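You operate a simulated robot arm through the tools that you are given. There is no shell and no other tool. Be economical: measure what you need, move in short steps, check, and stop when the job is done.

You run a simulated two-armed robot. Do the job below in one go: nothing can be reset, and whatever is moved stays where it is left.

## Task
Pick up the red t key with one hand, pass it to the other hand and put it on the slot 93 of the blue rack. Take the round block from the steel bench top behind the trays and put it on the top of the wooden bench. Put one of the silver one-peg blocks from the top of the tool bench under the pegs in the large carton. Open the bolts drawer, put the gold bolt on the machine end of the tool bench away in the inside of the bolts drawer, then shut the drawer. Put the steel ring on the slot 91 of the blue rack. Fetch the green clamp and set it on the top of the tool bench under the pegs. Any order will do. Set down upright: gold bolt.

It is judged by the outcome, as a careful person would: the job done as asked, and still so three seconds after it is handed in. It fails if anything else is knocked over, pushed out of place, dropped, spilled or broken.

## Robot
Two 7-joint arms with two-finger parallel grippers on one trunk, on a base that drives. Base frame: it is fixed to the floor where the robot stands at the start and does not move with it; the origin is under the middle of the robot, x ahead of it, y to its left, z up; the surface under the hand at the start is at about z = 0.8. Readings come in m, degrees, newtons and seconds.
The left shoulder is at the start at [0.07, 0.13, 1.187], the right one opposite. With the tool pointing down near the work surface each hand reaches from about 0.1 to 0.5 m from the robot's upright axis, wherever it stands, measured 20 degrees to its own side. Places, roughly: SLOT 91 of the blue rack (18x20 cm) [2.14, -3.52, 0.8]; SLOT 93 of the blue rack (18x20 cm) [2.74, -3.52, 0.8]; bolts drawer [1.1, -3.5, 0.6]; gold bolt (4x4x6 cm) [0.3, -3.4, 0.9]; green clamp (10x4x2 cm) [4, -2.8, 0.8]; inside of the bolts drawer [1.1, -3.6, 0.6]; large carton (20x15x8 cm) [4.1, -1.6, 0.9]; red t key (10x4x12 cm) [0.5, 0.1, 0.9]; round block [1, -0.25, 0.75]; silver one-peg block [1, -3.5, 0.75]; steel ring (6x6x2 cm) [-0.6, -3.4, 0.8]; top of the tool bench under the pegs [1.1, -3.5, 0.8]; top of the wooden bench [2.6, 3.9, 0.8]. Payload 1.57 kg a hand.
The tool frame of a hand sits at the grasp point between the pads (the TCP): z along the fingers, y along the line on which they close. The tips reach 0.03 m beyond it. Largest opening 0.08 m; finger width 0.017, thickness 0.012; the body of the gripper, 0.04 by 0.082 m, starts 0.08 m behind the TCP.
Orientation is that of the tool frame in the base frame, as [roll, pitch, yaw] about the fixed x, y, z axes, in that order (R = Rz(yaw) Ry(pitch) Rx(roll)). With the fingers straight down and closing along the base's y, the tool's x points along the base's -x, its y along +y and its z along -z.

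## Interface
- The arms move only by the tool move_arm. It takes "left_plan", "right_plan" or both (then of equal length, played together; a hand with none holds still); each is a list of rows, each a list of 3 entries, a list of its own where there are three numbers: the shift along the tool's x, y, z in units of 400 mm (1.0 is 400 mm), then the turn, a rotation vector about the tool's x, y, z in units of 45 degrees (1.0 is 45 degrees), then the gripper command, from -1 (shut) to 1 (fully open), values between in proportion. In form: [[[x, y, z], [wx, wy, wz], grip], ...]. A call has 1 to 8 rows; each row is the pose to reach, as a shift and turn from the pose commanded when the call began, along the tool's axes at that moment. A call with a number of a shift or a turn outside -1 to 1 is refused whole. Each row takes 0.2 s and may step no farther than 0.05 m and 8.6 degrees from the row before; otherwise, or with a gripper value out of range, the whole call is refused. A pose out of reach is approached as far as the arm can. The call stops where the force on the tool passes 40 N (or 10 N more than at its start, if that is more) or the arm is blocked; 0.2 s more then pass. The fingers move at their own pace (about 0.108 m/s each) and stop on an object; they squeeze with about 40 N. The grip force told is the motor's: it shows also when the fingers shut on nothing. Time passes only in rows, and 0.2 s behind the last, so rows that repeat a pose let the fingers close. The reply holds the time, the measured pose of the TCP, the force on the tool along the base axes, the opening and the grip force, in the units named above and with some noise, with the torque about the TCP (base axes, N m) and any sound that the robot's microphone picked up, and new pictures: "pictures" is both (left out), scene, wrist or none (wrist: the cameras of the hands that moved).
- Cameras (640 x 400 px; columns grow to the right, rows downward): "scene" is now at [0.1278, 0.0029, 1.398]; the picture's right is [0.08, -1.00, 0.00], its down [-0.74, -0.06, -0.67] and it looks along [0.67, 0.05, -0.74] (base axes); focal length 285 px, centre (320, 200). "left" rides on the left gripper at [0.072, 0.007, -0.122] in its tool frame; the picture's right is [-0.09, 1.00, 0.00], its down [-0.84, -0.08, -0.54] and it looks along [-0.54, -0.05, 0.84] (tool axes); focal length 238 px, centre (320, 200). "right" rides on the right gripper at [0.072, -0.007, -0.122] in its tool frame; the picture's right is [0.09, 1.00, 0.00], its down [-0.84, 0.08, -0.54] and it looks along [-0.54, 0.05, 0.84] (tool axes); focal length 238 px, centre (320, 200). There is no depth. A picture from a camera that has moved, and an enlarged one, comes with that camera's place and axes in the base frame and with its lens.
- move_column(by): slides the trunk up (or, below 0, down) by that many m; the arms and the scene camera ride with it, the base frame stays. It gives what a move gives, with no picture.
- base_move(legs): drives the robot by 1 to 6 legs, each [ahead, left, turn to the left] in m, m and degrees, along the robot's own axes; the way and the turn of a leg run together, so that a leg with both is an arc; at most 1.5 m and 180 degrees a leg. The arms and the cameras ride along, it lands a little off, and it stops where it bumps. It gives what a move gives, and a new picture of the scene camera.
- turn_head(pan, tilt): turns the head with the scene camera to pan (to the left, within 86 degrees either way) and tilt (down, from -29 to 69), counted from straight ahead of the robot. It gives what a move gives, and a new picture of the scene camera.
- inspect(camera, box): a new picture of the part [left, top, right, bottom] of that camera's present view, enlarged. No time passes.
- sign_off(): hands the job in; it is judged then, once.

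Go step by step. Nothing tells you exact positions but the pictures and the camera data: compare them with the known pose of the tool, close in by small moves and look again before you grip or let go. The budget is 217 turns and 260 pictures, counting those below and the enlarged ones. Unless the task says otherwise, let go and move clear before handing in, and close with one line.

The tools are called after "Emit:" as name(argument=value, ...) on one line, values as JSON. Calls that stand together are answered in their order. move_arm: Moves the arms, as the interface text tells. Its arguments: {"type":"object","properties":{"left_plan":{"type":"array"},"right_plan":{"type":"array"},"pictures":{"type":"string","enum":["both","scene","wrist","none"]}},"required":[]} The other tools are called the same way: move_column (by) slides the trunk up or down; base_move (legs) drives the base; turn_head (pan, tilt) turns the head that bears the scene camera; inspect (camera, box) takes an enlarged picture of a part of a camera's view; sign_off () hands the job in.

At the start:

```text
time: 0.0
left_tool_pos: [0.3596, 0.2731, 1.0602]
left_tcp_rot: [-180.0, 0.1, -180.0]
left_wrist_force: [0.6, -0.5, 0.7]
left_wrist_torque: [0.01, -0.02, -0.04]
left_width: 0.0801
left_finger_force: 0.1
right_tool_pos: [0.4275, -0.1025, 1.1294]
right_tcp_rot: [180.0, 0.1, -179.9]
right_wrist_force: [0.4, -0.5, 0.4]
right_wrist_torque: [0.0, 0.02, 0.02]
right_width: 0.08
right_finger_force: 0.0
trunk travel left (down, up): [-0.825, 0.115]
robot x, y, heading: [0.0023, 0.0023, 0.1]
head pan, tilt: [4.6, 48.0]
```

scene: 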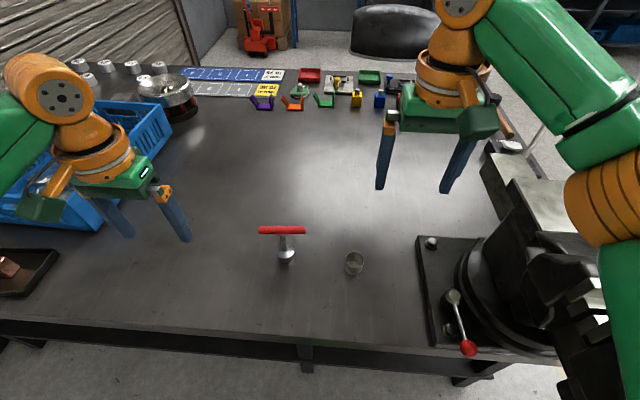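
right: 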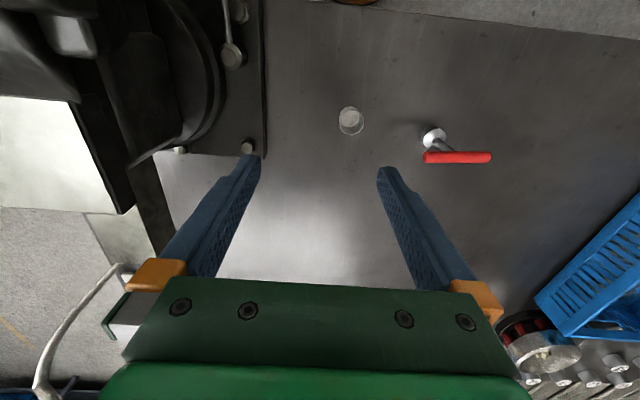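
left: 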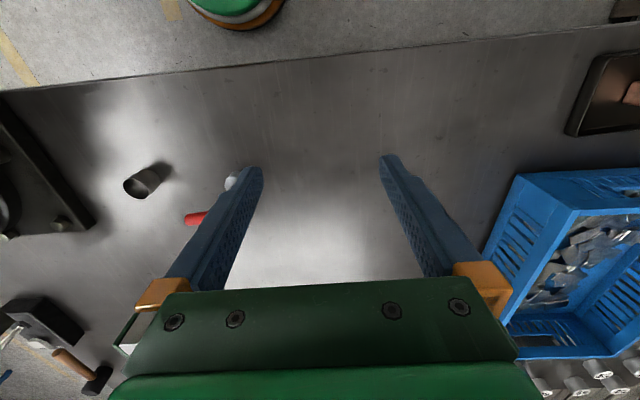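

I see the steel bench with the red T key standing at about (0.49, 0.11), and small trays farther back. I'll look closer at the tray area and the key first.

Emit:
inspect(camera="scene", box=[240, 50, 420, 120])

Emit:
inspect(camera="scene", box=[220, 200, 400, 300])

```text
3.56 times, centred on (330, 85) of scene
camera zoom: at [0.1278, 0.0029, 1.398], right [0.08, -1.0, 0.0], down [-0.74, -0.06, -0.67], along [0.67, 0.05, -0.74], focal length 1015 px, centre (284, 609)
```

zoom: 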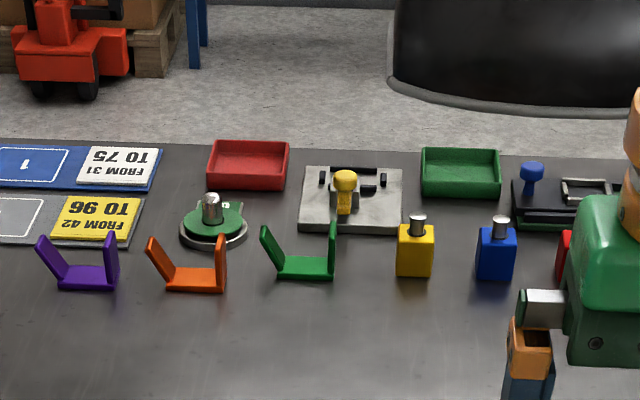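

```text
3.56 times, centred on (310, 250) of scene
camera zoom: at [0.1278, 0.0029, 1.398], right [0.08, -1.0, 0.0], down [-0.74, -0.06, -0.67], along [0.67, 0.05, -0.74], focal length 1015 px, centre (356, 22)
```

zoom: 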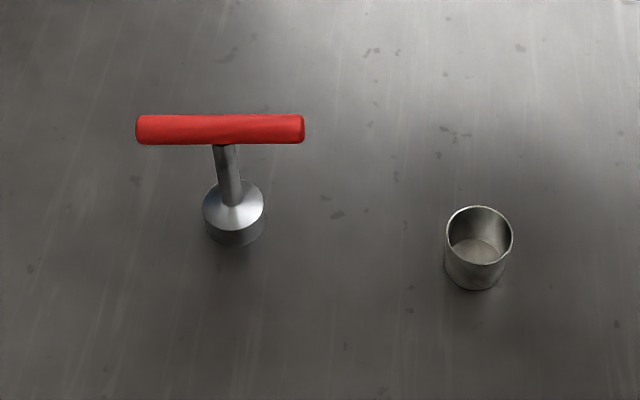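

The key stands with its bar along y at about (0.486, 0.11), top near z 0.92. I'll yaw both hands by 90° (cameras outward) so the fingers close along x across the bar.

Emit:
move_arm(left_plan=[[[0, 0, 0], [0, 0, 0.18], 1], [[0, 0, 0], [0, 0, 0.36], 1], [[0, 0, 0], [0, 0, 0.54], 1], [[0, 0, 0], [0, 0, 0.72], 1], [[0, 0, 0], [0, 0, 0.9], 1], [[0, 0, 0], [0, 0, 1], 1]], right_plan=[[[0, 0, 0], [0, 0, -0.18], 1], [[0, 0, 0], [0, 0, -0.36], 1], [[0, 0, 0], [0, 0, -0.54], 1], [[0, 0, 0], [0, 0, -0.72], 1], [[0, 0, 0], [0, 0, -0.9], 1], [[0, 0, 0], [0, 0, -1], 1]], pictures="none")

Emit:
move_arm(left_plan=[[[0, 0, 0], [0, 0, 0.18], 1], [[0, 0, 0], [0, 0, 0.36], 1], [[0, 0, 0], [0, 0, 0.54], 1], [[0, 0, 0], [0, 0, 0.72], 1], [[0, 0, 0], [0, 0, 0.9], 1], [[0, 0, 0], [0, 0, 1], 1]], right_plan=[[[0, 0, 0], [0, 0, -0.18], 1], [[0, 0, 0], [0, 0, -0.36], 1], [[0, 0, 0], [0, 0, -0.54], 1], [[0, 0, 0], [0, 0, -0.72], 1], [[0, 0, 0], [0, 0, -0.9], 1], [[0, 0, 0], [0, 0, -1], 1]], pictures="both")

```text
time: 1.4
left_tool_pos: [0.3587, 0.2723, 1.0602]
left_tcp_rot: [180.0, 0.0, 134.8]
left_wrist_force: [-0.2, 0.2, -0.2]
left_wrist_torque: [0.0, -0.01, -0.02]
left_width: 0.08
left_finger_force: 0.1
right_tool_pos: [0.4286, -0.1026, 1.1279]
right_tcp_rot: [179.9, 0.0, -135.0]
right_wrist_force: [-0.1, -0.5, 0.0]
right_wrist_torque: [-0.01, 0.01, 0.0]
right_width: 0.0799
right_finger_force: 0.0
trunk travel left (down, up): [-0.825, 0.115]
robot x, y, heading: [0.0011, -0.0021, 0.1]
head pan, tilt: [4.6, 48.0]
```

```text
time: 2.8
left_tool_pos: [0.3604, 0.2721, 1.0594]
left_tcp_rot: [-179.9, 0.0, 89.8]
left_wrist_force: [0.0, -0.1, -0.3]
left_wrist_torque: [0.04, 0.03, -0.01]
left_width: 0.0801
left_finger_force: 0.1
right_tool_pos: [0.4278, -0.1025, 1.1286]
right_tcp_rot: [180.0, 0.0, -89.9]
right_wrist_force: [-0.5, -0.4, -1.5]
right_wrist_torque: [-0.01, 0.01, -0.03]
right_width: 0.0801
right_finger_force: 0.1
trunk travel left (down, up): [-0.825, 0.115]
robot x, y, heading: [-0.0004, -0.0023, 0.1]
head pan, tilt: [4.6, 48.0]
camera scene: at [0.1277, 0.003, 1.398], right [0.08, -1.0, 0.0], down [-0.74, -0.06, -0.67], along [0.67, 0.05, -0.74], focal length 285 px, centre (320, 200)
camera right: at [0.4338, -0.1739, 1.2506], right [-1.0, -0.09, 0.0], down [-0.08, 0.84, 0.54], along [-0.05, 0.54, -0.84], focal length 238 px, centre (320, 200)
camera left: at [0.3671, 0.3451, 1.1834], right [1.0, -0.09, 0.0], down [-0.08, -0.84, 0.54], along [-0.05, -0.54, -0.84], focal length 238 px, centre (320, 200)
```

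scene: 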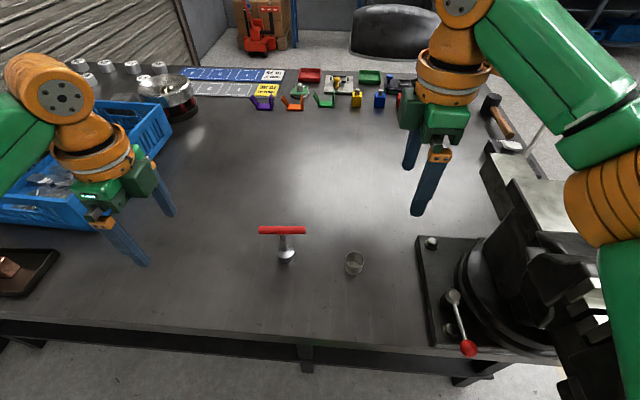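
right: 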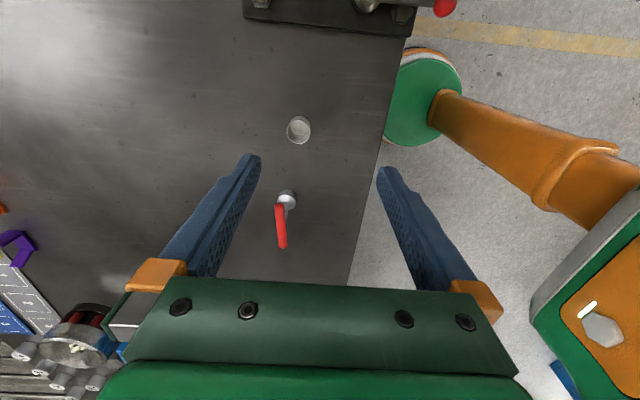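
left: 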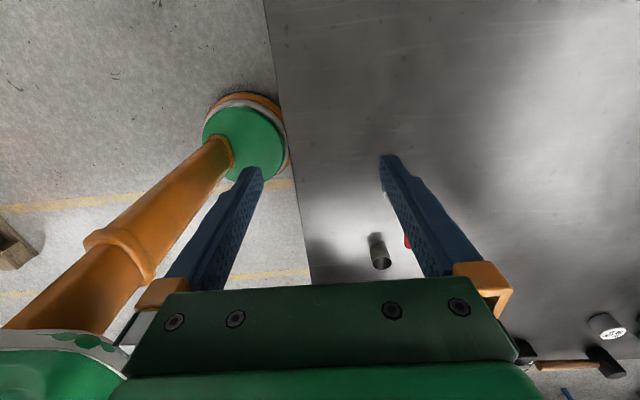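

Bar centre is near (0.480, 0.112, 0.905). I'll bring the left hand to a tilted pre-grasp near the bar's left end.

Emit:
move_arm(left_plan=[[[-0.043, 0.06, 0.0445], [0, -0.156, 0], 1], [[-0.086, 0.12, 0.089], [0, -0.312, 0], 1], [[-0.129, 0.18, 0.1335], [0, -0.468, 0], 1], [[-0.172, 0.24, 0.178], [0, -0.624, 0], 1], [[-0.215, 0.3, 0.2225], [0, -0.78, 0], 1]])

```text
time: 4.0
left_tool_pos: [0.4717, 0.1842, 0.9726]
left_tcp_rot: [179.9, 35.1, 89.8]
left_wrist_force: [-0.7, 0.3, -1.2]
left_wrist_torque: [-0.02, -0.02, 0.0]
left_width: 0.0802
left_finger_force: 0.1
left hand out of reach, approached as far as the arm can: row 5
right_tool_pos: [0.428, -0.1024, 1.1288]
right_tcp_rot: [179.8, 0.2, -90.0]
right_wrist_force: [0.2, -0.3, 0.2]
right_wrist_torque: [-0.01, 0.04, -0.07]
right_width: 0.0796
right_finger_force: 0.0
trunk travel left (down, up): [-0.825, 0.115]
robot x, y, heading: [-0.0046, -0.0017, 0.1]
head pan, tilt: [4.6, 48.0]
camera scene: at [0.1293, 0.0016, 1.3979], right [0.08, -1.0, 0.0], down [-0.74, -0.06, -0.67], along [0.67, 0.05, -0.74], focal length 285 px, centre (320, 200)
camera left: at [0.4792, 0.3135, 1.0319], right [1.0, -0.08, 0.05], down [-0.08, -0.37, 0.92], along [-0.05, -0.92, -0.38], focal length 238 px, centre (320, 200)
```

scene: 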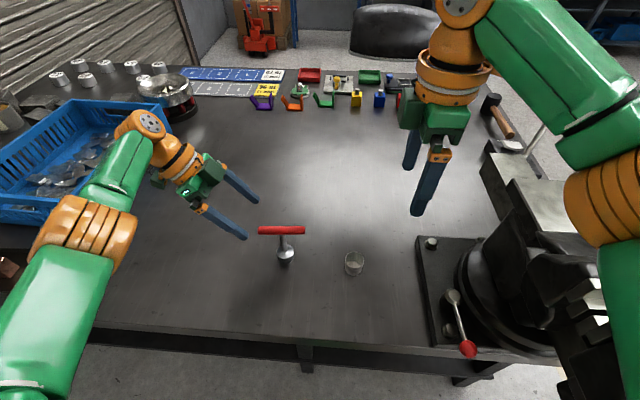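
left: 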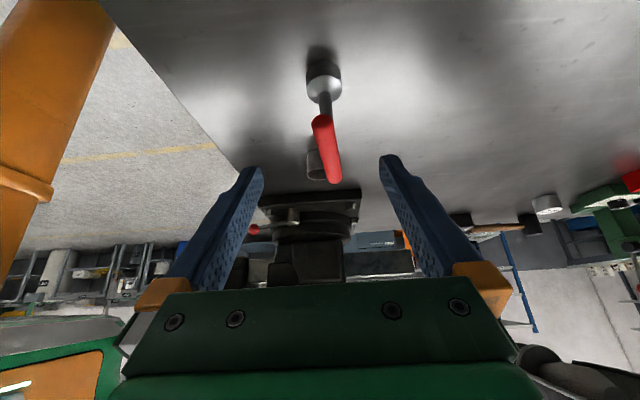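

The left hand is lined up nearly over the bar's end, slightly short in x. I'll advance partway and reduce the tilt slightly to see whether reach improves.

Emit:
move_arm(left_plan=[[[0, 0.01, 0.05], [0, 0.1, 0], 1], [[0.003, 0.02, 0.1], [0, 0.2, 0], 1]])

```text
time: 4.6
left_tool_pos: [0.481, 0.1631, 0.9379]
left_tcp_rot: [-180.0, 26.0, 90.0]
left_wrist_force: [0.3, 0.1, 0.7]
left_wrist_torque: [0.01, 0.02, 0.04]
left_width: 0.08
left_finger_force: 0.0
right_tool_pos: [0.4282, -0.1041, 1.1284]
right_tcp_rot: [180.0, 0.1, -89.9]
right_wrist_force: [0.1, 0.1, 0.1]
right_wrist_torque: [0.03, 0.04, 0.01]
right_width: 0.0801
right_finger_force: 0.0
trunk travel left (down, up): [-0.825, 0.115]
robot x, y, heading: [-0.0006, 0.0008, -0.3]
head pan, tilt: [4.6, 48.0]
camera scene: at [0.1288, 0.0013, 1.3979], right [0.08, -1.0, 0.0], down [-0.74, -0.06, -0.67], along [0.67, 0.05, -0.74], focal length 285 px, centre (320, 200)
camera left: at [0.4876, 0.282, 1.0173], right [1.0, -0.08, 0.04], down [-0.08, -0.51, 0.85], along [-0.05, -0.85, -0.52], focal length 238 px, centre (320, 200)
```

scene: 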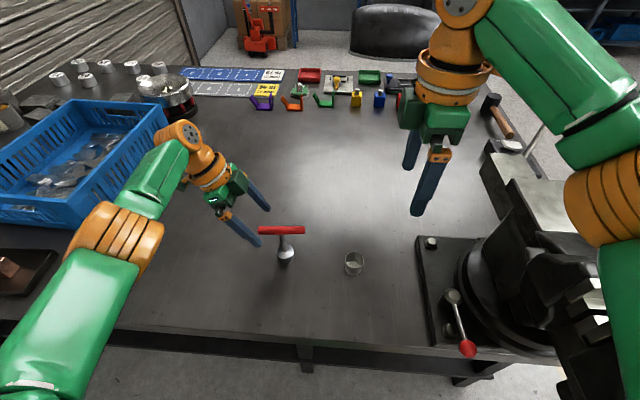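
left: 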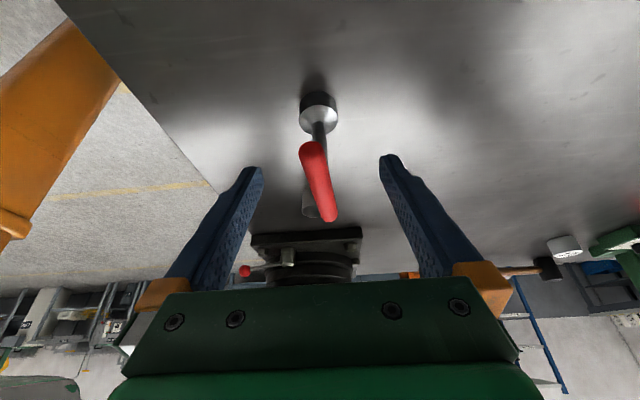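

The bar lies centred between the fingers. I'll advance 4 cm and close on it.

Emit:
move_arm(left_plan=[[[-0.0075, -0.002, 0.05], [0, 0, 0], 1], [[-0.015, -0.002, 0.1], [0, 0, 0], 1], [[-0.015, -0.002, 0.1], [0, 0, 0], -1], [[-0.015, -0.002, 0.1], [0, 0, 0], -1], [[-0.015, -0.002, 0.1], [0, 0, 0], -1]])

```text
time: 5.8
left_tool_pos: [0.4778, 0.1418, 0.9054]
left_tcp_rot: [-180.0, 26.1, 90.0]
left_wrist_force: [-0.5, -0.3, -0.6]
left_wrist_torque: [0.03, 0.07, 0.0]
left_width: 0.0176
left_finger_force: 32.0
right_tool_pos: [0.4269, -0.1025, 1.129]
right_tcp_rot: [180.0, -0.1, -90.0]
right_wrist_force: [-0.2, 0.4, -0.3]
right_wrist_torque: [-0.02, 0.01, 0.01]
right_width: 0.08
right_finger_force: 0.2
trunk travel left (down, up): [-0.825, 0.115]
robot x, y, heading: [0.001, -0.0018, 0.0]
head pan, tilt: [4.6, 48.0]
camera scene: at [0.128, 0.0028, 1.398], right [0.08, -1.0, 0.0], down [-0.74, -0.06, -0.67], along [0.67, 0.05, -0.74], focal length 285 px, centre (320, 200)
camera left: at [0.4852, 0.26, 0.9836], right [1.0, -0.08, 0.04], down [-0.08, -0.51, 0.85], along [-0.05, -0.85, -0.52], focal length 238 px, centre (320, 200)
```

scene: 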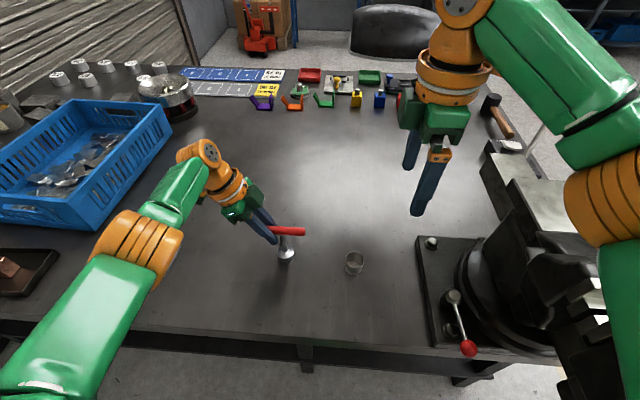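
left: 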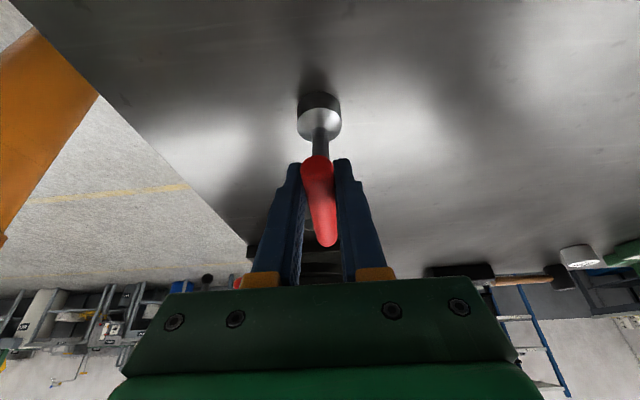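

Gripped (17.6 mm). I'll lift it and bring it toward the middle, then check it.

Emit:
move_arm(left_plan=[[[-0.033, 0, -0.067], [0, 0, 0], -1], [[-0.066, 0, -0.134], [0, 0, 0], -1], [[-0.14, -0.06, -0.144], [0, 0, 0], -1], [[-0.21, -0.125, -0.148], [0, 0, 0], -1], [[-0.21, -0.125, -0.148], [0, 0, 0], -1]])

```text
time: 7.0
left_tool_pos: [0.428, 0.0928, 0.9939]
left_tcp_rot: [-179.9, 26.1, 90.1]
left_wrist_force: [-0.2, -0.7, -1.1]
left_wrist_torque: [0.09, 0.0, 0.01]
left_width: 0.0171
left_finger_force: 32.1
right_tool_pos: [0.4288, -0.1014, 1.1292]
right_tcp_rot: [179.9, 0.0, -90.1]
right_wrist_force: [0.1, -0.4, 0.0]
right_wrist_torque: [-0.05, -0.01, 0.0]
right_width: 0.0802
right_finger_force: 0.0
trunk travel left (down, up): [-0.825, 0.115]
robot x, y, heading: [0.0008, -0.0004, 0.1]
head pan, tilt: [4.6, 48.0]
camera scene: at [0.1288, 0.0032, 1.3979], right [0.08, -1.0, 0.0], down [-0.74, -0.06, -0.67], along [0.67, 0.05, -0.74], focal length 285 px, centre (320, 200)
camera left: at [0.435, 0.2112, 1.0737], right [1.0, -0.08, 0.04], down [-0.08, -0.51, 0.85], along [-0.05, -0.85, -0.52], focal length 238 px, centre (320, 200)
```

scene: 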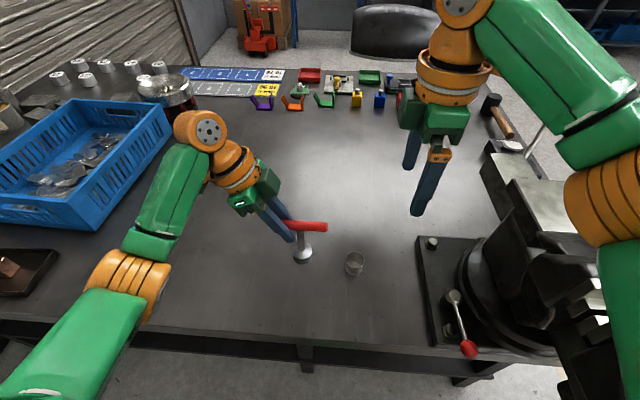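
left: 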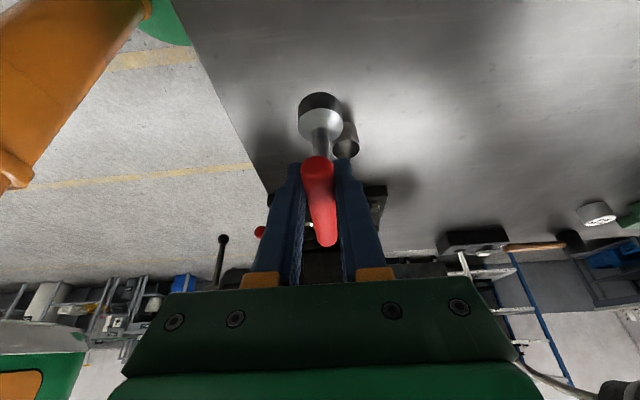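

The key is held firmly and light. I'll bring the right hand, tilted slightly, to a pre-grasp above the bar's right half.

Emit:
move_arm(right_plan=[[[-0.08, 0, 0.048], [0, -0.084, 0], 1], [[-0.16, 0, 0.096], [0, -0.168, 0], 1], [[-0.24, 0, 0.144], [0, -0.252, 0], 1], [[-0.3125, 0, 0.1925], [0, -0.333, 0], 1]])

```text
time: 8.0
left_tool_pos: [0.4277, 0.0928, 0.9947]
left_tcp_rot: [-180.0, 26.1, 90.0]
left_wrist_force: [-0.5, -0.2, -2.8]
left_wrist_torque: [0.06, -0.01, 0.0]
left_width: 0.0176
left_finger_force: 32.6
right_tool_pos: [0.427, 0.0232, 1.0528]
right_tcp_rot: [180.0, 14.9, -90.1]
right_wrist_force: [0.1, -0.3, -0.3]
right_wrist_torque: [0.0, 0.0, 0.0]
right_width: 0.0799
right_finger_force: 0.1
trunk travel left (down, up): [-0.825, 0.115]
robot x, y, heading: [-0.0032, 0.0018, -0.1]
head pan, tilt: [4.6, 48.0]
camera scene: at [0.1286, 0.0039, 1.3979], right [0.08, -1.0, 0.0], down [-0.74, -0.06, -0.67], along [0.67, 0.05, -0.74], focal length 285 px, centre (320, 200)
camera right: at [0.433, -0.0775, 1.1512], right [-1.0, -0.09, -0.02], down [-0.08, 0.67, 0.74], along [-0.05, 0.74, -0.67], focal length 238 px, centre (320, 200)
```

scene: 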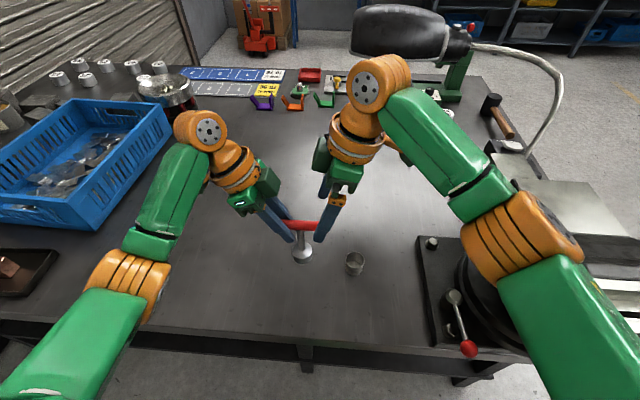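
right: 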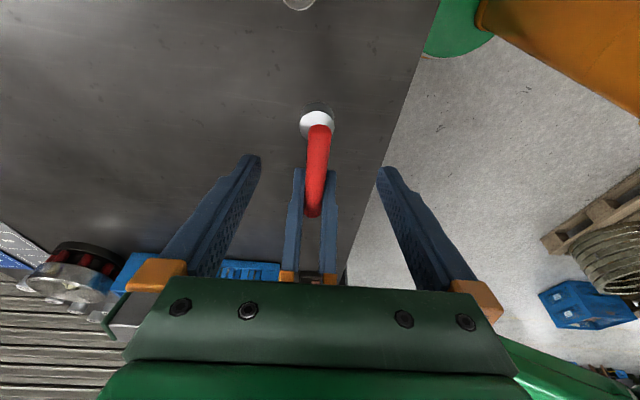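

Aligned. Advance 6 cm and close the right hand on the bar.

Emit:
move_arm(right_plan=[[[0, 0, 0.075], [0, 0, 0], 1], [[0, 0, 0.15], [0, 0, 0], 1], [[0, 0, 0.15], [0, 0, 0], -1], [[0, 0, 0.15], [0, 0, 0], -1], [[0, 0, 0.15], [0, 0, 0], -1]])

```text
time: 9.2
left_tool_pos: [0.4278, 0.0916, 0.9948]
left_tcp_rot: [-179.9, 26.2, 90.0]
left_wrist_force: [-8.7, -2.1, 3.0]
left_wrist_torque: [0.0, 0.03, -0.21]
left_width: 0.0173
left_finger_force: 32.2
right_tool_pos: [0.4285, 0.0377, 0.9941]
right_tcp_rot: [-179.9, 15.0, -90.2]
right_wrist_force: [9.1, 1.8, -2.8]
right_wrist_torque: [-0.19, -0.05, -0.26]
right_width: 0.0171
right_finger_force: 32.3
trunk travel left (down, up): [-0.825, 0.115]
robot x, y, heading: [-0.003, -0.0001, 0.0]
head pan, tilt: [4.6, 48.0]
camera scene: at [0.1285, 0.0032, 1.3979], right [0.08, -1.0, 0.0], down [-0.74, -0.06, -0.67], along [0.67, 0.05, -0.74], focal length 285 px, centre (320, 200)
camera right: at [0.4338, -0.0632, 1.0927], right [-1.0, -0.09, -0.02], down [-0.08, 0.67, 0.74], along [-0.05, 0.74, -0.67], focal length 238 px, centre (320, 200)
```

scene: 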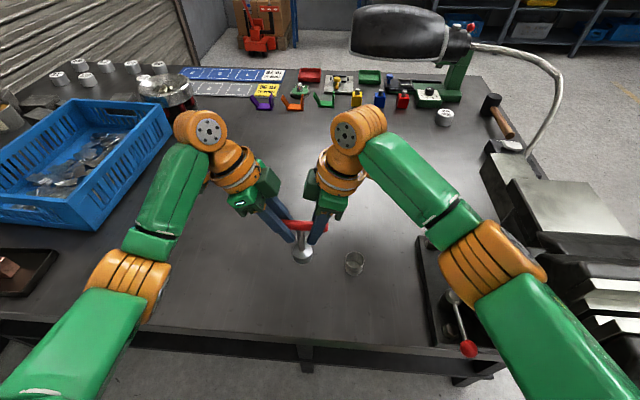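
right: 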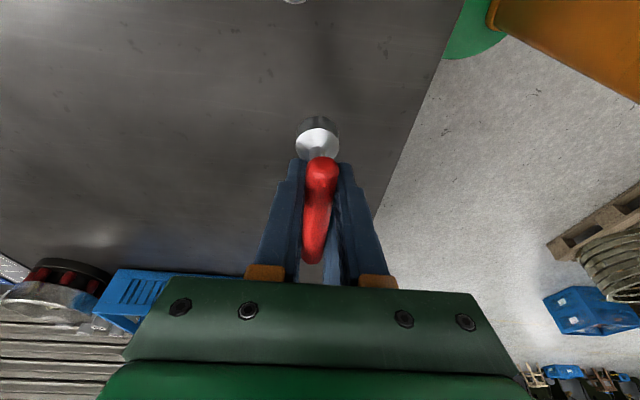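

Both hands hold the bar. I'll open the left hand and back it away along its fingers.

Emit:
move_arm(left_plan=[[[0, 0, 0], [0, 0, 0], 1], [[0, 0, 0], [0, 0, 0], 1], [[0, 0, -0.1], [0, 0, 0], 1], [[0.05, 0, -0.2], [0, 0, 0], 1], [[0.15, 0, -0.26], [0, 0, 0], 1], [[0.25, 0, -0.3], [0, 0, 0], 1]], pictures="scene")

Emit:
inspect(camera="scene", box=[240, 50, 480, 150])

Emit:
inspect(camera="scene", box=[230, 170, 400, 280])

```text
time: 10.6
left_tool_pos: [0.43, 0.2394, 1.0606]
left_tcp_rot: [-179.9, 26.2, 90.0]
left_wrist_force: [-0.4, 0.2, 0.3]
left_wrist_torque: [0.0, -0.03, 0.01]
left_width: 0.08
left_finger_force: 0.2
right_tool_pos: [0.4277, 0.0387, 0.9951]
right_tcp_rot: [-180.0, 14.9, -90.0]
right_wrist_force: [-0.6, 0.0, 0.3]
right_wrist_torque: [-0.05, 0.02, 0.06]
right_width: 0.0171
right_finger_force: 32.2
trunk travel left (down, up): [-0.825, 0.115]
robot x, y, heading: [-0.0004, 0.003, 0.3]
head pan, tilt: [4.6, 48.0]
camera scene: at [0.1282, 0.0046, 1.398], right [0.08, -1.0, 0.0], down [-0.74, -0.06, -0.67], along [0.67, 0.05, -0.74], focal length 285 px, centre (320, 200)
```

scene: 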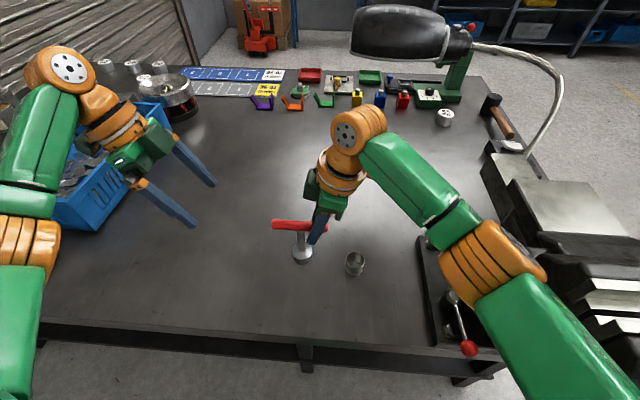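

```text
2.67 times, centred on (360, 100) of scene
camera zoom: at [0.1282, 0.0046, 1.398], right [0.08, -1.0, 0.0], down [-0.74, -0.06, -0.67], along [0.67, 0.05, -0.74], focal length 761 px, centre (213, 467)
```

zoom: 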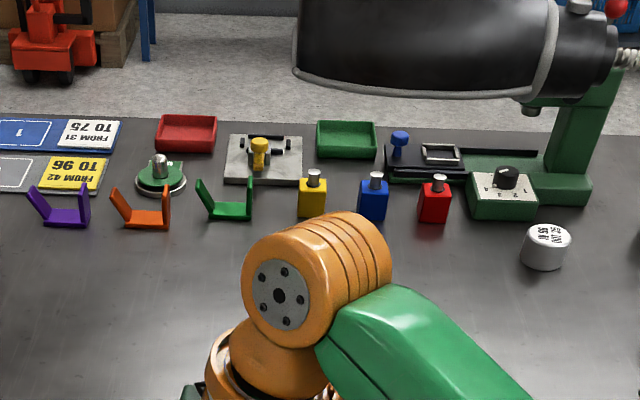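

```text
3.64 times, centred on (315, 225) of scene
camera zoom: at [0.1282, 0.0046, 1.398], right [0.08, -1.0, 0.0], down [-0.74, -0.06, -0.67], along [0.67, 0.05, -0.74], focal length 1038 px, centre (338, 109)
```

zoom: 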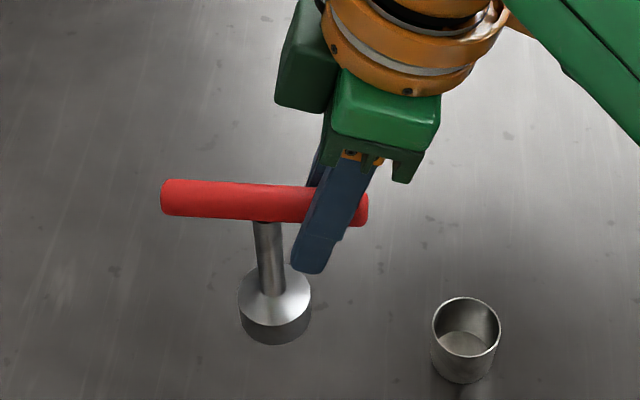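

The key is now in the right hand, upright. The white round block sits at about (1.09, -0.39). I'll look around to plan a route.

Emit:
turn_head(pan=-55, tilt=25)

Emit:
turn_head(pan=-10, tilt=15)

Emit:
turn_head(pan=65, tilt=25)

```text
time: 11.9
left_tool_pos: [0.4321, 0.2373, 1.0596]
left_tcp_rot: [-179.9, 26.1, 90.0]
left_wrist_force: [-0.7, 0.4, 0.4]
left_wrist_torque: [0.04, -0.01, 0.02]
left_width: 0.0799
left_finger_force: 0.1
right_tool_pos: [0.4277, 0.037, 0.994]
right_tcp_rot: [-180.0, 15.0, -90.0]
right_wrist_force: [0.5, -0.3, -0.4]
right_wrist_torque: [-0.08, 0.01, -0.03]
right_width: 0.0171
right_finger_force: 32.1
trunk travel left (down, up): [-0.825, 0.115]
robot x, y, heading: [0.001, -0.0002, -0.1]
head pan, tilt: [-55.0, 25.0]
camera scene: at [0.1028, -0.0785, 1.4327], right [-0.82, -0.57, 0.0], down [-0.24, 0.35, -0.91], along [0.52, -0.74, -0.42], focal length 285 px, centre (320, 200)
```

scene: 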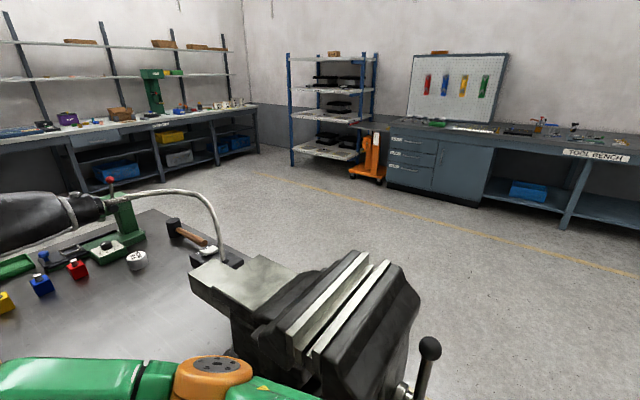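

```text
time: 13.0
left_tool_pos: [0.4321, 0.2366, 1.0603]
left_tcp_rot: [-179.9, 26.1, 90.0]
left_wrist_force: [-0.9, -0.1, -0.2]
left_wrist_torque: [0.01, -0.03, -0.01]
left_width: 0.08
left_finger_force: 0.2
right_tool_pos: [0.4263, 0.037, 0.9937]
right_tcp_rot: [-179.9, 15.0, -89.9]
right_wrist_force: [0.5, 0.2, -0.9]
right_wrist_torque: [-0.08, -0.02, -0.05]
right_width: 0.017
right_finger_force: 32.2
trunk travel left (down, up): [-0.825, 0.115]
robot x, y, heading: [0.0005, 0.0011, 0.2]
head pan, tilt: [-10.0, 15.0]
camera scene: at [0.1418, -0.0195, 1.4489], right [-0.17, -0.98, 0.0], down [-0.26, 0.05, -0.97], along [0.95, -0.17, -0.26], focal length 285 px, centre (320, 200)
```

scene: 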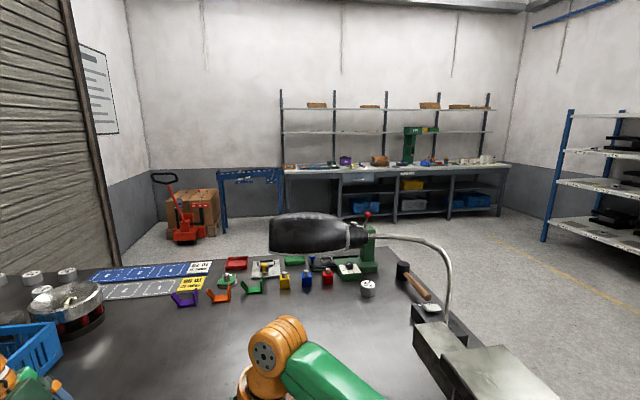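

```text
time: 14.5
left_tool_pos: [0.4304, 0.2363, 1.0589]
left_tcp_rot: [-179.9, 26.1, 90.0]
left_wrist_force: [-0.1, -0.4, 0.3]
left_wrist_torque: [-0.02, 0.01, 0.02]
left_width: 0.08
left_finger_force: 0.2
right_tool_pos: [0.4268, 0.0378, 0.9936]
right_tcp_rot: [180.0, 15.0, -90.0]
right_wrist_force: [-0.3, -0.3, 0.1]
right_wrist_torque: [-0.05, -0.03, 0.03]
right_width: 0.0169
right_finger_force: 32.0
trunk travel left (down, up): [-0.825, 0.115]
robot x, y, heading: [0.001, -0.0019, 0.2]
head pan, tilt: [65.0, 25.0]
camera scene: at [0.0889, 0.0803, 1.4327], right [0.91, -0.42, 0.0], down [-0.18, -0.38, -0.91], along [0.38, 0.82, -0.42], focal length 285 px, centre (320, 200)
```

scene: 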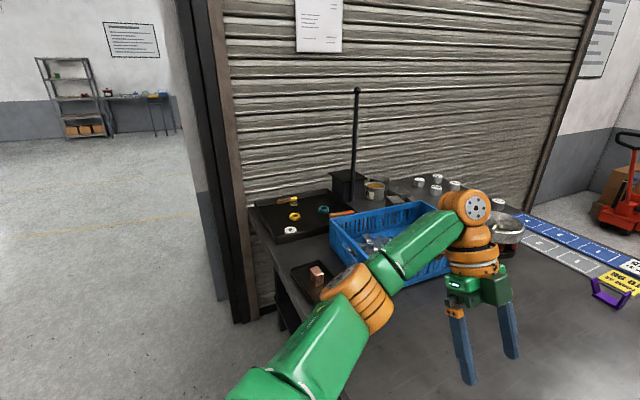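

The steel bench's right side is accessible between benches. I'll back off, turn right and look along that side.

Emit:
base_move(legs=[[-0.6, 0, 0], [0, 0, -90]])

Emit:
turn_head(pan=0, tilt=30)

```text
time: 21.7
left_tool_pos: [-0.3652, -0.4305, 1.0597]
left_tcp_rot: [-180.0, 26.1, 0.8]
left_wrist_force: [-0.7, 0.3, 0.8]
left_wrist_torque: [0.03, 0.01, -0.03]
left_width: 0.0801
left_finger_force: 0.1
right_tool_pos: [-0.563, -0.43, 0.9944]
right_tcp_rot: [-180.0, 15.0, -179.4]
right_wrist_force: [0.2, -0.9, 0.1]
right_wrist_torque: [0.02, 0.06, -0.03]
right_width: 0.0172
right_finger_force: 31.9
trunk travel left (down, up): [-0.825, 0.115]
robot x, y, heading: [-0.6064, -0.0013, -89.4]
head pan, tilt: [65.0, 25.0]
camera scene: at [-0.5221, -0.0954, 1.4327], right [-0.41, -0.91, 0.0], down [-0.39, 0.17, -0.91], along [0.83, -0.37, -0.42], focal length 285 px, centre (320, 200)
```

scene: 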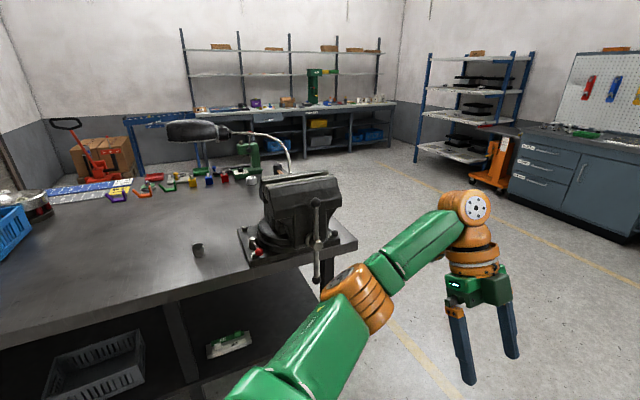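

```text
time: 23.1
left_tool_pos: [-0.3645, -0.4307, 1.0595]
left_tcp_rot: [-179.8, 26.0, 0.7]
left_wrist_force: [0.0, -0.2, -0.9]
left_wrist_torque: [-0.02, 0.0, 0.02]
left_width: 0.08
left_finger_force: 0.1
right_tool_pos: [-0.5635, -0.4289, 0.9943]
right_tcp_rot: [-180.0, 15.1, -179.4]
right_wrist_force: [0.3, 0.5, 0.5]
right_wrist_torque: [0.02, 0.01, -0.03]
right_width: 0.0173
right_finger_force: 32.1
trunk travel left (down, up): [-0.825, 0.115]
robot x, y, heading: [-0.605, -0.004, -89.3]
head pan, tilt: [0.0, 30.0]
camera scene: at [-0.6052, -0.1479, 1.4247], right [-1.0, -0.01, 0.0], down [-0.01, 0.5, -0.87], along [0.01, -0.87, -0.5], focal length 285 px, centre (320, 200)
```

scene: 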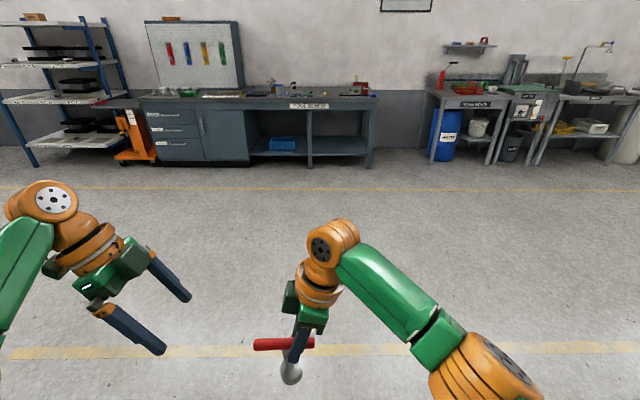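

Floor is clear. I'll drive to the right side of the steel bench, staying back, and face it.

Emit:
base_move(legs=[[1.4, 0, 0], [0, 1.5, 0], [0, 0.15, 0], [0, 0, 179]])

```text
time: 45.4
left_tool_pos: [0.8439, -0.9852, 1.0606]
left_tcp_rot: [-179.8, 26.1, 177.8]
left_wrist_force: [0.9, -1.4, 0.2]
left_wrist_torque: [0.0, 0.02, -0.02]
left_width: 0.08
left_finger_force: 0.1
right_tool_pos: [1.0424, -0.9976, 0.9954]
right_tcp_rot: [-180.0, 15.0, -2.3]
right_wrist_force: [0.4, 0.1, 0.2]
right_wrist_torque: [0.03, -0.04, -0.03]
right_width: 0.0175
right_finger_force: 32.9
trunk travel left (down, up): [-0.825, 0.115]
robot x, y, heading: [1.0653, -1.4269, 87.7]
head pan, tilt: [0.0, 30.0]
camera scene: at [1.067, -1.2876, 1.4247], right [1.0, -0.04, 0.0], down [-0.02, -0.5, -0.87], along [0.03, 0.86, -0.5], focal length 285 px, centre (320, 200)
```

scene: 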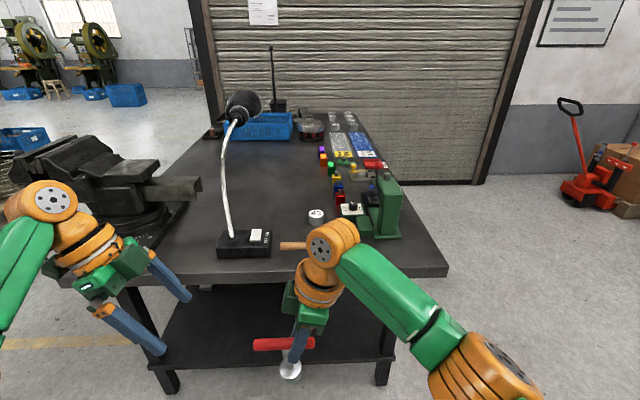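

The white round block is at about (1.085, -0.36), right of the lamp's gooseneck. I'll inspect it and look down at my base's footprint.

Emit:
inspect(camera="scene", box=[210, 120, 430, 270])

Emit:
turn_head(pan=0, tilt=69)

```text
2.67 times, centred on (320, 195) of scene
camera zoom: at [1.067, -1.2876, 1.4247], right [1.0, -0.04, 0.0], down [-0.02, -0.5, -0.87], along [0.03, 0.86, -0.5], focal length 761 px, centre (320, 213)
```

zoom: 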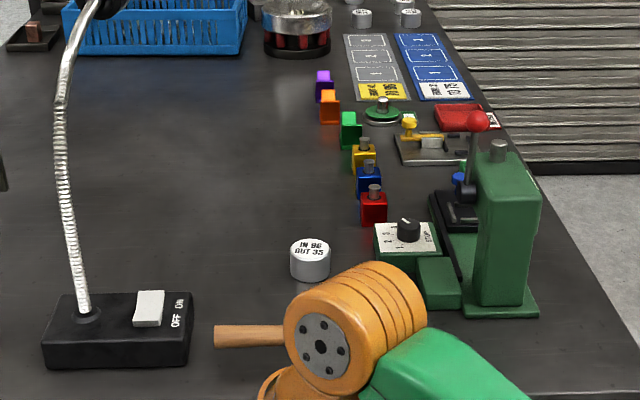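

```text
time: 46.5
left_tool_pos: [0.8425, -0.9867, 1.0597]
left_tcp_rot: [-179.9, 26.2, 177.8]
left_wrist_force: [0.2, -0.5, 0.8]
left_wrist_torque: [0.01, 0.01, 0.0]
left_width: 0.0799
left_finger_force: 0.0
right_tool_pos: [1.0412, -0.9963, 0.9939]
right_tcp_rot: [-180.0, 15.0, -2.2]
right_wrist_force: [0.3, -0.9, -0.7]
right_wrist_torque: [-0.02, -0.05, 0.0]
right_width: 0.0175
right_finger_force: 32.2
trunk travel left (down, up): [-0.825, 0.115]
robot x, y, heading: [1.0641, -1.4265, 88.0]
head pan, tilt: [0.0, 68.8]
camera scene: at [1.0655, -1.3221, 1.3733], right [1.0, -0.04, 0.0], down [-0.04, -0.93, -0.36], along [0.01, 0.36, -0.93], focal length 285 px, centre (320, 200)
```

scene: 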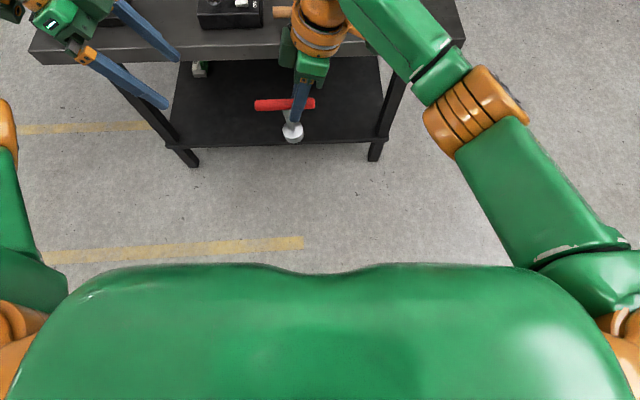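

I'm confident this white cylinder is the round block. Next: raise and tuck the right hand with the key, and return the left hand to fingers-down with normal yaw.

Emit:
move_arm(left_plan=[[[0, 0, 0], [0, 0.145, 0], 0], [[0, 0, 0], [0, 0.29, 0], 0], [[0, 0, 0], [0, 0.435, 0], 0], [[0, 0, 0], [0, 0.58, 0], 0]], right_plan=[[[0.041, 0.0625, -0.089], [0, 0, 0], -1], [[0.082, 0.125, -0.178], [0, 0, 0], -1], [[0.123, 0.1875, -0.267], [0, 0, 0], -1], [[0.164, 0.25, -0.355], [0, 0, 0], -1]], pictures="none")

Emit:
move_arm(left_plan=[[[0, 0, 0], [0, 0, -0.18], 0], [[0, 0, 0], [0, 0, -0.36], 0], [[0, 0, 0], [0, 0, -0.54], 0], [[0, 0, 0], [0, 0, -0.72], 0], [[0, 0, 0], [0, 0, -0.9], 0], [[0, 0, 0], [0, 0, -1], 0]], pictures="none")

Emit:
move_arm(left_plan=[[[0, 0, 0], [0, 0, -0.18], 0], [[0, 0, 0], [0, 0, -0.36], 0], [[0, 0, 0], [0, 0, -0.54], 0], [[0, 0, 0], [0, 0, -0.72], 0], [[0, 0, 0], [0, 0, -0.9], 1], [[0, 0, 0], [0, 0, -1], 1]], pictures="none")

Emit:
turn_head(pan=0, tilt=45)

```text
time: 47.5
left_tool_pos: [0.845, -0.9879, 1.0611]
left_tcp_rot: [179.9, -0.1, 177.9]
left_wrist_force: [0.1, -0.5, -0.4]
left_wrist_torque: [0.01, 0.04, -0.01]
left_width: 0.04
left_finger_force: 0.0
right_tool_pos: [1.1427, -1.1031, 1.1148]
right_tcp_rot: [180.0, 15.0, -2.2]
right_wrist_force: [0.2, -0.4, -2.0]
right_wrist_torque: [0.01, 0.0, 0.01]
right_width: 0.0173
right_finger_force: 31.9
trunk travel left (down, up): [-0.825, 0.115]
robot x, y, heading: [1.0617, -1.4261, 87.7]
head pan, tilt: [0.0, 68.8]
```

```text
time: 48.9
left_tool_pos: [0.8428, -0.9857, 1.0597]
left_tcp_rot: [180.0, 0.0, -137.1]
left_wrist_force: [-0.1, -0.2, 1.2]
left_wrist_torque: [0.03, -0.01, -0.01]
left_width: 0.0401
left_finger_force: 0.1
right_tool_pos: [1.1402, -1.1004, 1.1132]
right_tcp_rot: [179.9, 15.1, -2.2]
right_wrist_force: [-0.6, 0.2, -2.7]
right_wrist_torque: [-0.01, -0.04, 0.0]
right_width: 0.0171
right_finger_force: 31.4
trunk travel left (down, up): [-0.825, 0.115]
robot x, y, heading: [1.0636, -1.4256, 87.9]
head pan, tilt: [0.0, 68.8]
```

```text
time: 50.3
left_tool_pos: [0.8426, -0.9866, 1.0598]
left_tcp_rot: [179.9, 0.0, -92.1]
left_wrist_force: [0.2, 0.5, 0.7]
left_wrist_torque: [-0.01, -0.01, 0.02]
left_width: 0.0799
left_finger_force: 0.0
right_tool_pos: [1.1397, -1.1015, 1.1136]
right_tcp_rot: [-180.0, 15.0, -2.2]
right_wrist_force: [0.8, -0.2, -2.8]
right_wrist_torque: [-0.02, -0.05, -0.03]
right_width: 0.0169
right_finger_force: 32.1
trunk travel left (down, up): [-0.825, 0.115]
robot x, y, heading: [1.0623, -1.4265, 88.1]
head pan, tilt: [0.0, 68.8]
```

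```text
time: 51.1
left_tool_pos: [0.8434, -0.9866, 1.0604]
left_tcp_rot: [180.0, -0.1, -92.2]
left_wrist_force: [0.0, 0.0, -0.5]
left_wrist_torque: [0.0, 0.04, -0.02]
left_width: 0.0801
left_finger_force: 0.0
right_tool_pos: [1.1397, -1.1008, 1.1125]
right_tcp_rot: [179.9, 14.9, -2.2]
right_wrist_force: [-0.2, -0.5, -1.9]
right_wrist_torque: [-0.02, -0.02, 0.01]
right_width: 0.0177
right_finger_force: 32.2
trunk travel left (down, up): [-0.825, 0.115]
robot x, y, heading: [1.0624, -1.4273, 87.8]
head pan, tilt: [0.0, 45.0]
camera scene: at [1.0667, -1.2971, 1.4021], right [1.0, -0.04, 0.0], down [-0.03, -0.71, -0.71], along [0.03, 0.71, -0.71], focal length 285 px, centre (320, 200)
```

scene: 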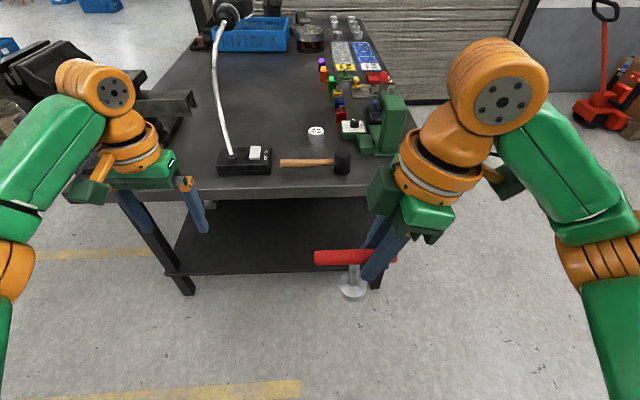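

Bench edge is at y≈-0.60, block at (1.09, -0.37). I'll tuck both hands, then drive in to about (1.17, -0.92).

Emit:
move_arm(left_plan=[[[0.08, -0.056, 0], [0, 0, 0], 1], [[0.16, -0.112, 0], [0, 0, 0], 1], [[0.24, -0.168, 0], [0, 0, 0], 1], [[0.325, -0.225, 0], [0, 0, 0], 1]], right_plan=[[[0, 0.06, 0], [0, 0, 0], -1], [[0, 0.12, -0.02], [0, 0, 0], -1], [[0, 0.18, -0.04], [0, 0, 0], -1], [[0, 0.25, -0.06], [0, 0, 0], -1]], pictures="none")

Emit:
base_move(legs=[[0, -0.09, 2], [0.5, 0, 0]])

```text
time: 52.1
left_tool_pos: [0.9289, -1.1219, 1.0596]
left_tcp_rot: [180.0, -0.1, -92.1]
left_wrist_force: [0.3, 0.0, -0.5]
left_wrist_torque: [0.03, 0.03, 0.01]
left_width: 0.0801
left_finger_force: 0.1
right_tool_pos: [1.142, -1.204, 1.139]
right_tcp_rot: [-179.9, 15.0, -2.2]
right_wrist_force: [0.5, -1.2, -2.2]
right_wrist_torque: [0.0, -0.04, -0.01]
right_width: 0.0174
right_finger_force: 32.4
trunk travel left (down, up): [-0.825, 0.115]
robot x, y, heading: [1.0627, -1.427, 87.9]
head pan, tilt: [0.0, 45.0]
```

```text
time: 55.8
left_tool_pos: [1.0094, -0.6266, 1.0596]
left_tcp_rot: [-179.9, 0.1, -90.2]
left_wrist_force: [-0.2, -0.6, -0.5]
left_wrist_torque: [0.03, 0.01, 0.01]
left_width: 0.0801
left_finger_force: 0.1
right_tool_pos: [1.2255, -0.7017, 1.1393]
right_tcp_rot: [-179.9, 15.0, -0.2]
right_wrist_force: [0.0, -0.8, -1.9]
right_wrist_torque: [-0.02, -0.05, -0.01]
right_width: 0.0173
right_finger_force: 32.2
trunk travel left (down, up): [-0.825, 0.115]
robot x, y, heading: [1.1567, -0.925, 89.6]
head pan, tilt: [0.0, 45.0]
camera scene: at [1.1543, -0.7995, 1.4023], right [1.0, 0.0, 0.0], down [0.0, -0.71, -0.71], along [0.0, 0.71, -0.71], focal length 285 px, centre (320, 200)
```

scene: 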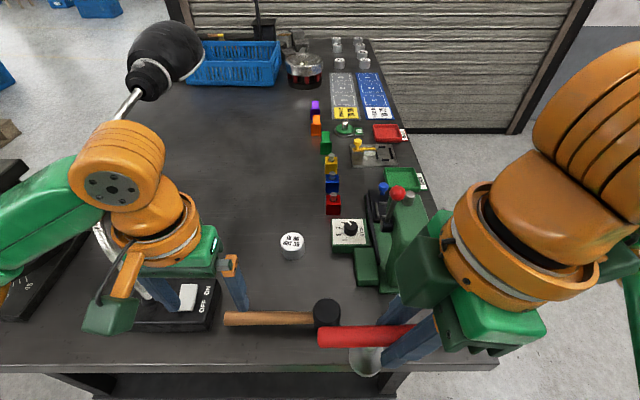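

Round block at about (1.085, -0.382). I'll bring the left hand to a 30° forward-tilted pre-grasp above it.

Emit:
move_arm(left_plan=[[[-0.09, -0.032, 0.07], [0, -0.111, 0], 1], [[-0.18, -0.064, 0.14], [0, -0.222, 0], 1], [[-0.27, -0.096, 0.21], [0, -0.333, 0], 1], [[-0.36, -0.128, 0.28], [0, -0.444, 0], 1], [[-0.45, -0.16, 0.35], [0, -0.555, 0], 1], [[-0.53, -0.19, 0.4375], [0, -0.667, 0], 1]])

```text
time: 57.2
left_tool_pos: [1.0846, -0.4097, 0.883]
left_tcp_rot: [180.0, 29.9, -90.3]
left_wrist_force: [0.1, 0.4, 0.7]
left_wrist_torque: [0.02, -0.03, 0.01]
left_width: 0.0798
left_finger_force: 0.1
right_tool_pos: [1.2252, -0.6992, 1.1383]
right_tcp_rot: [179.9, 15.1, -0.2]
right_wrist_force: [0.0, -0.9, -2.7]
right_wrist_torque: [-0.01, -0.06, -0.02]
right_width: 0.0172
right_finger_force: 32.1
trunk travel left (down, up): [-0.825, 0.115]
robot x, y, heading: [1.1534, -0.9277, 89.8]
head pan, tilt: [0.0, 45.0]
camera scene: at [1.1555, -0.7966, 1.4021], right [1.0, 0.0, 0.0], down [0.0, -0.71, -0.71], along [0.0, 0.71, -0.71], focal length 285 px, centre (320, 200)
camera left: at [1.0781, -0.5336, 0.9531], right [-1.0, 0.08, 0.05], down [0.08, 0.45, 0.89], along [0.05, 0.89, -0.46], focal length 238 px, centre (320, 200)
```

scene: 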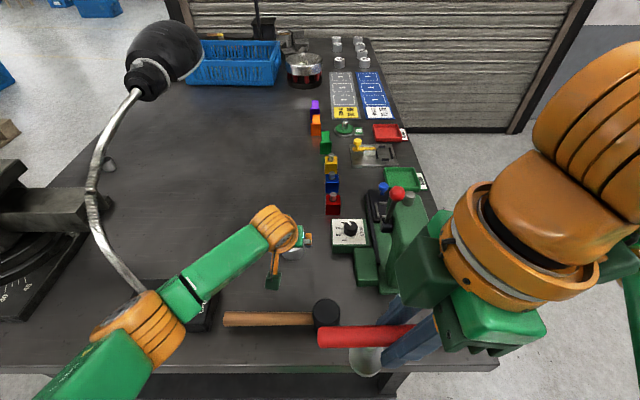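
left: 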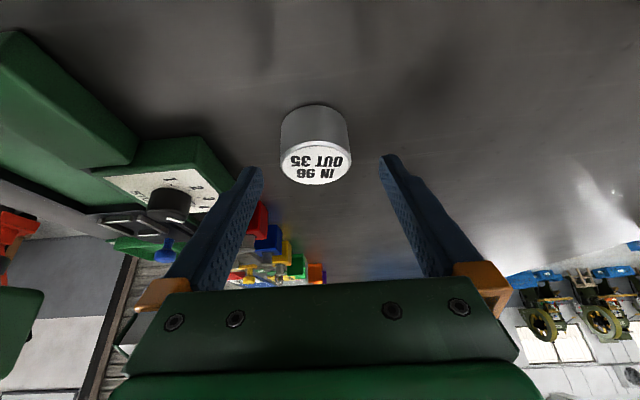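

The block is centred between the fingers, about 56 mm across. I'll slide in and close.

Emit:
move_arm(left_plan=[[[0.009, -0.006, 0.06], [0, 0, 0], 1], [[0.0175, -0.006, 0.12], [0, 0, 0], 1], [[0.0175, -0.006, 0.12], [0, 0, 0], -1], [[0.0175, -0.006, 0.12], [0, 0, 0], -1], [[0.0175, -0.006, 0.12], [0, 0, 0], -1]], pictures="wrist")

```text
time: 58.4
left_tool_pos: [1.0863, -0.3937, 0.8393]
left_tcp_rot: [-179.9, 29.9, -90.2]
left_wrist_force: [0.0, -0.6, -0.6]
left_wrist_torque: [-0.02, 0.04, -0.02]
left_width: 0.0564
left_finger_force: 39.8
right_tool_pos: [1.2255, -0.7002, 1.1388]
right_tcp_rot: [180.0, 15.0, -0.2]
right_wrist_force: [-0.2, 0.2, -1.7]
right_wrist_torque: [-0.02, -0.07, 0.01]
right_width: 0.0175
right_finger_force: 32.5
trunk travel left (down, up): [-0.825, 0.115]
robot x, y, heading: [1.1514, -0.9271, 90.0]
head pan, tilt: [0.0, 45.0]
camera left: at [1.0796, -0.5177, 0.9096], right [-1.0, 0.08, 0.05], down [0.08, 0.45, 0.89], along [0.05, 0.89, -0.46], focal length 238 px, centre (320, 200)
```

left: 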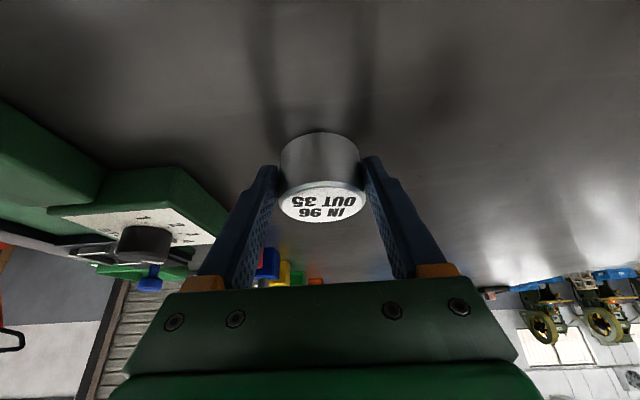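

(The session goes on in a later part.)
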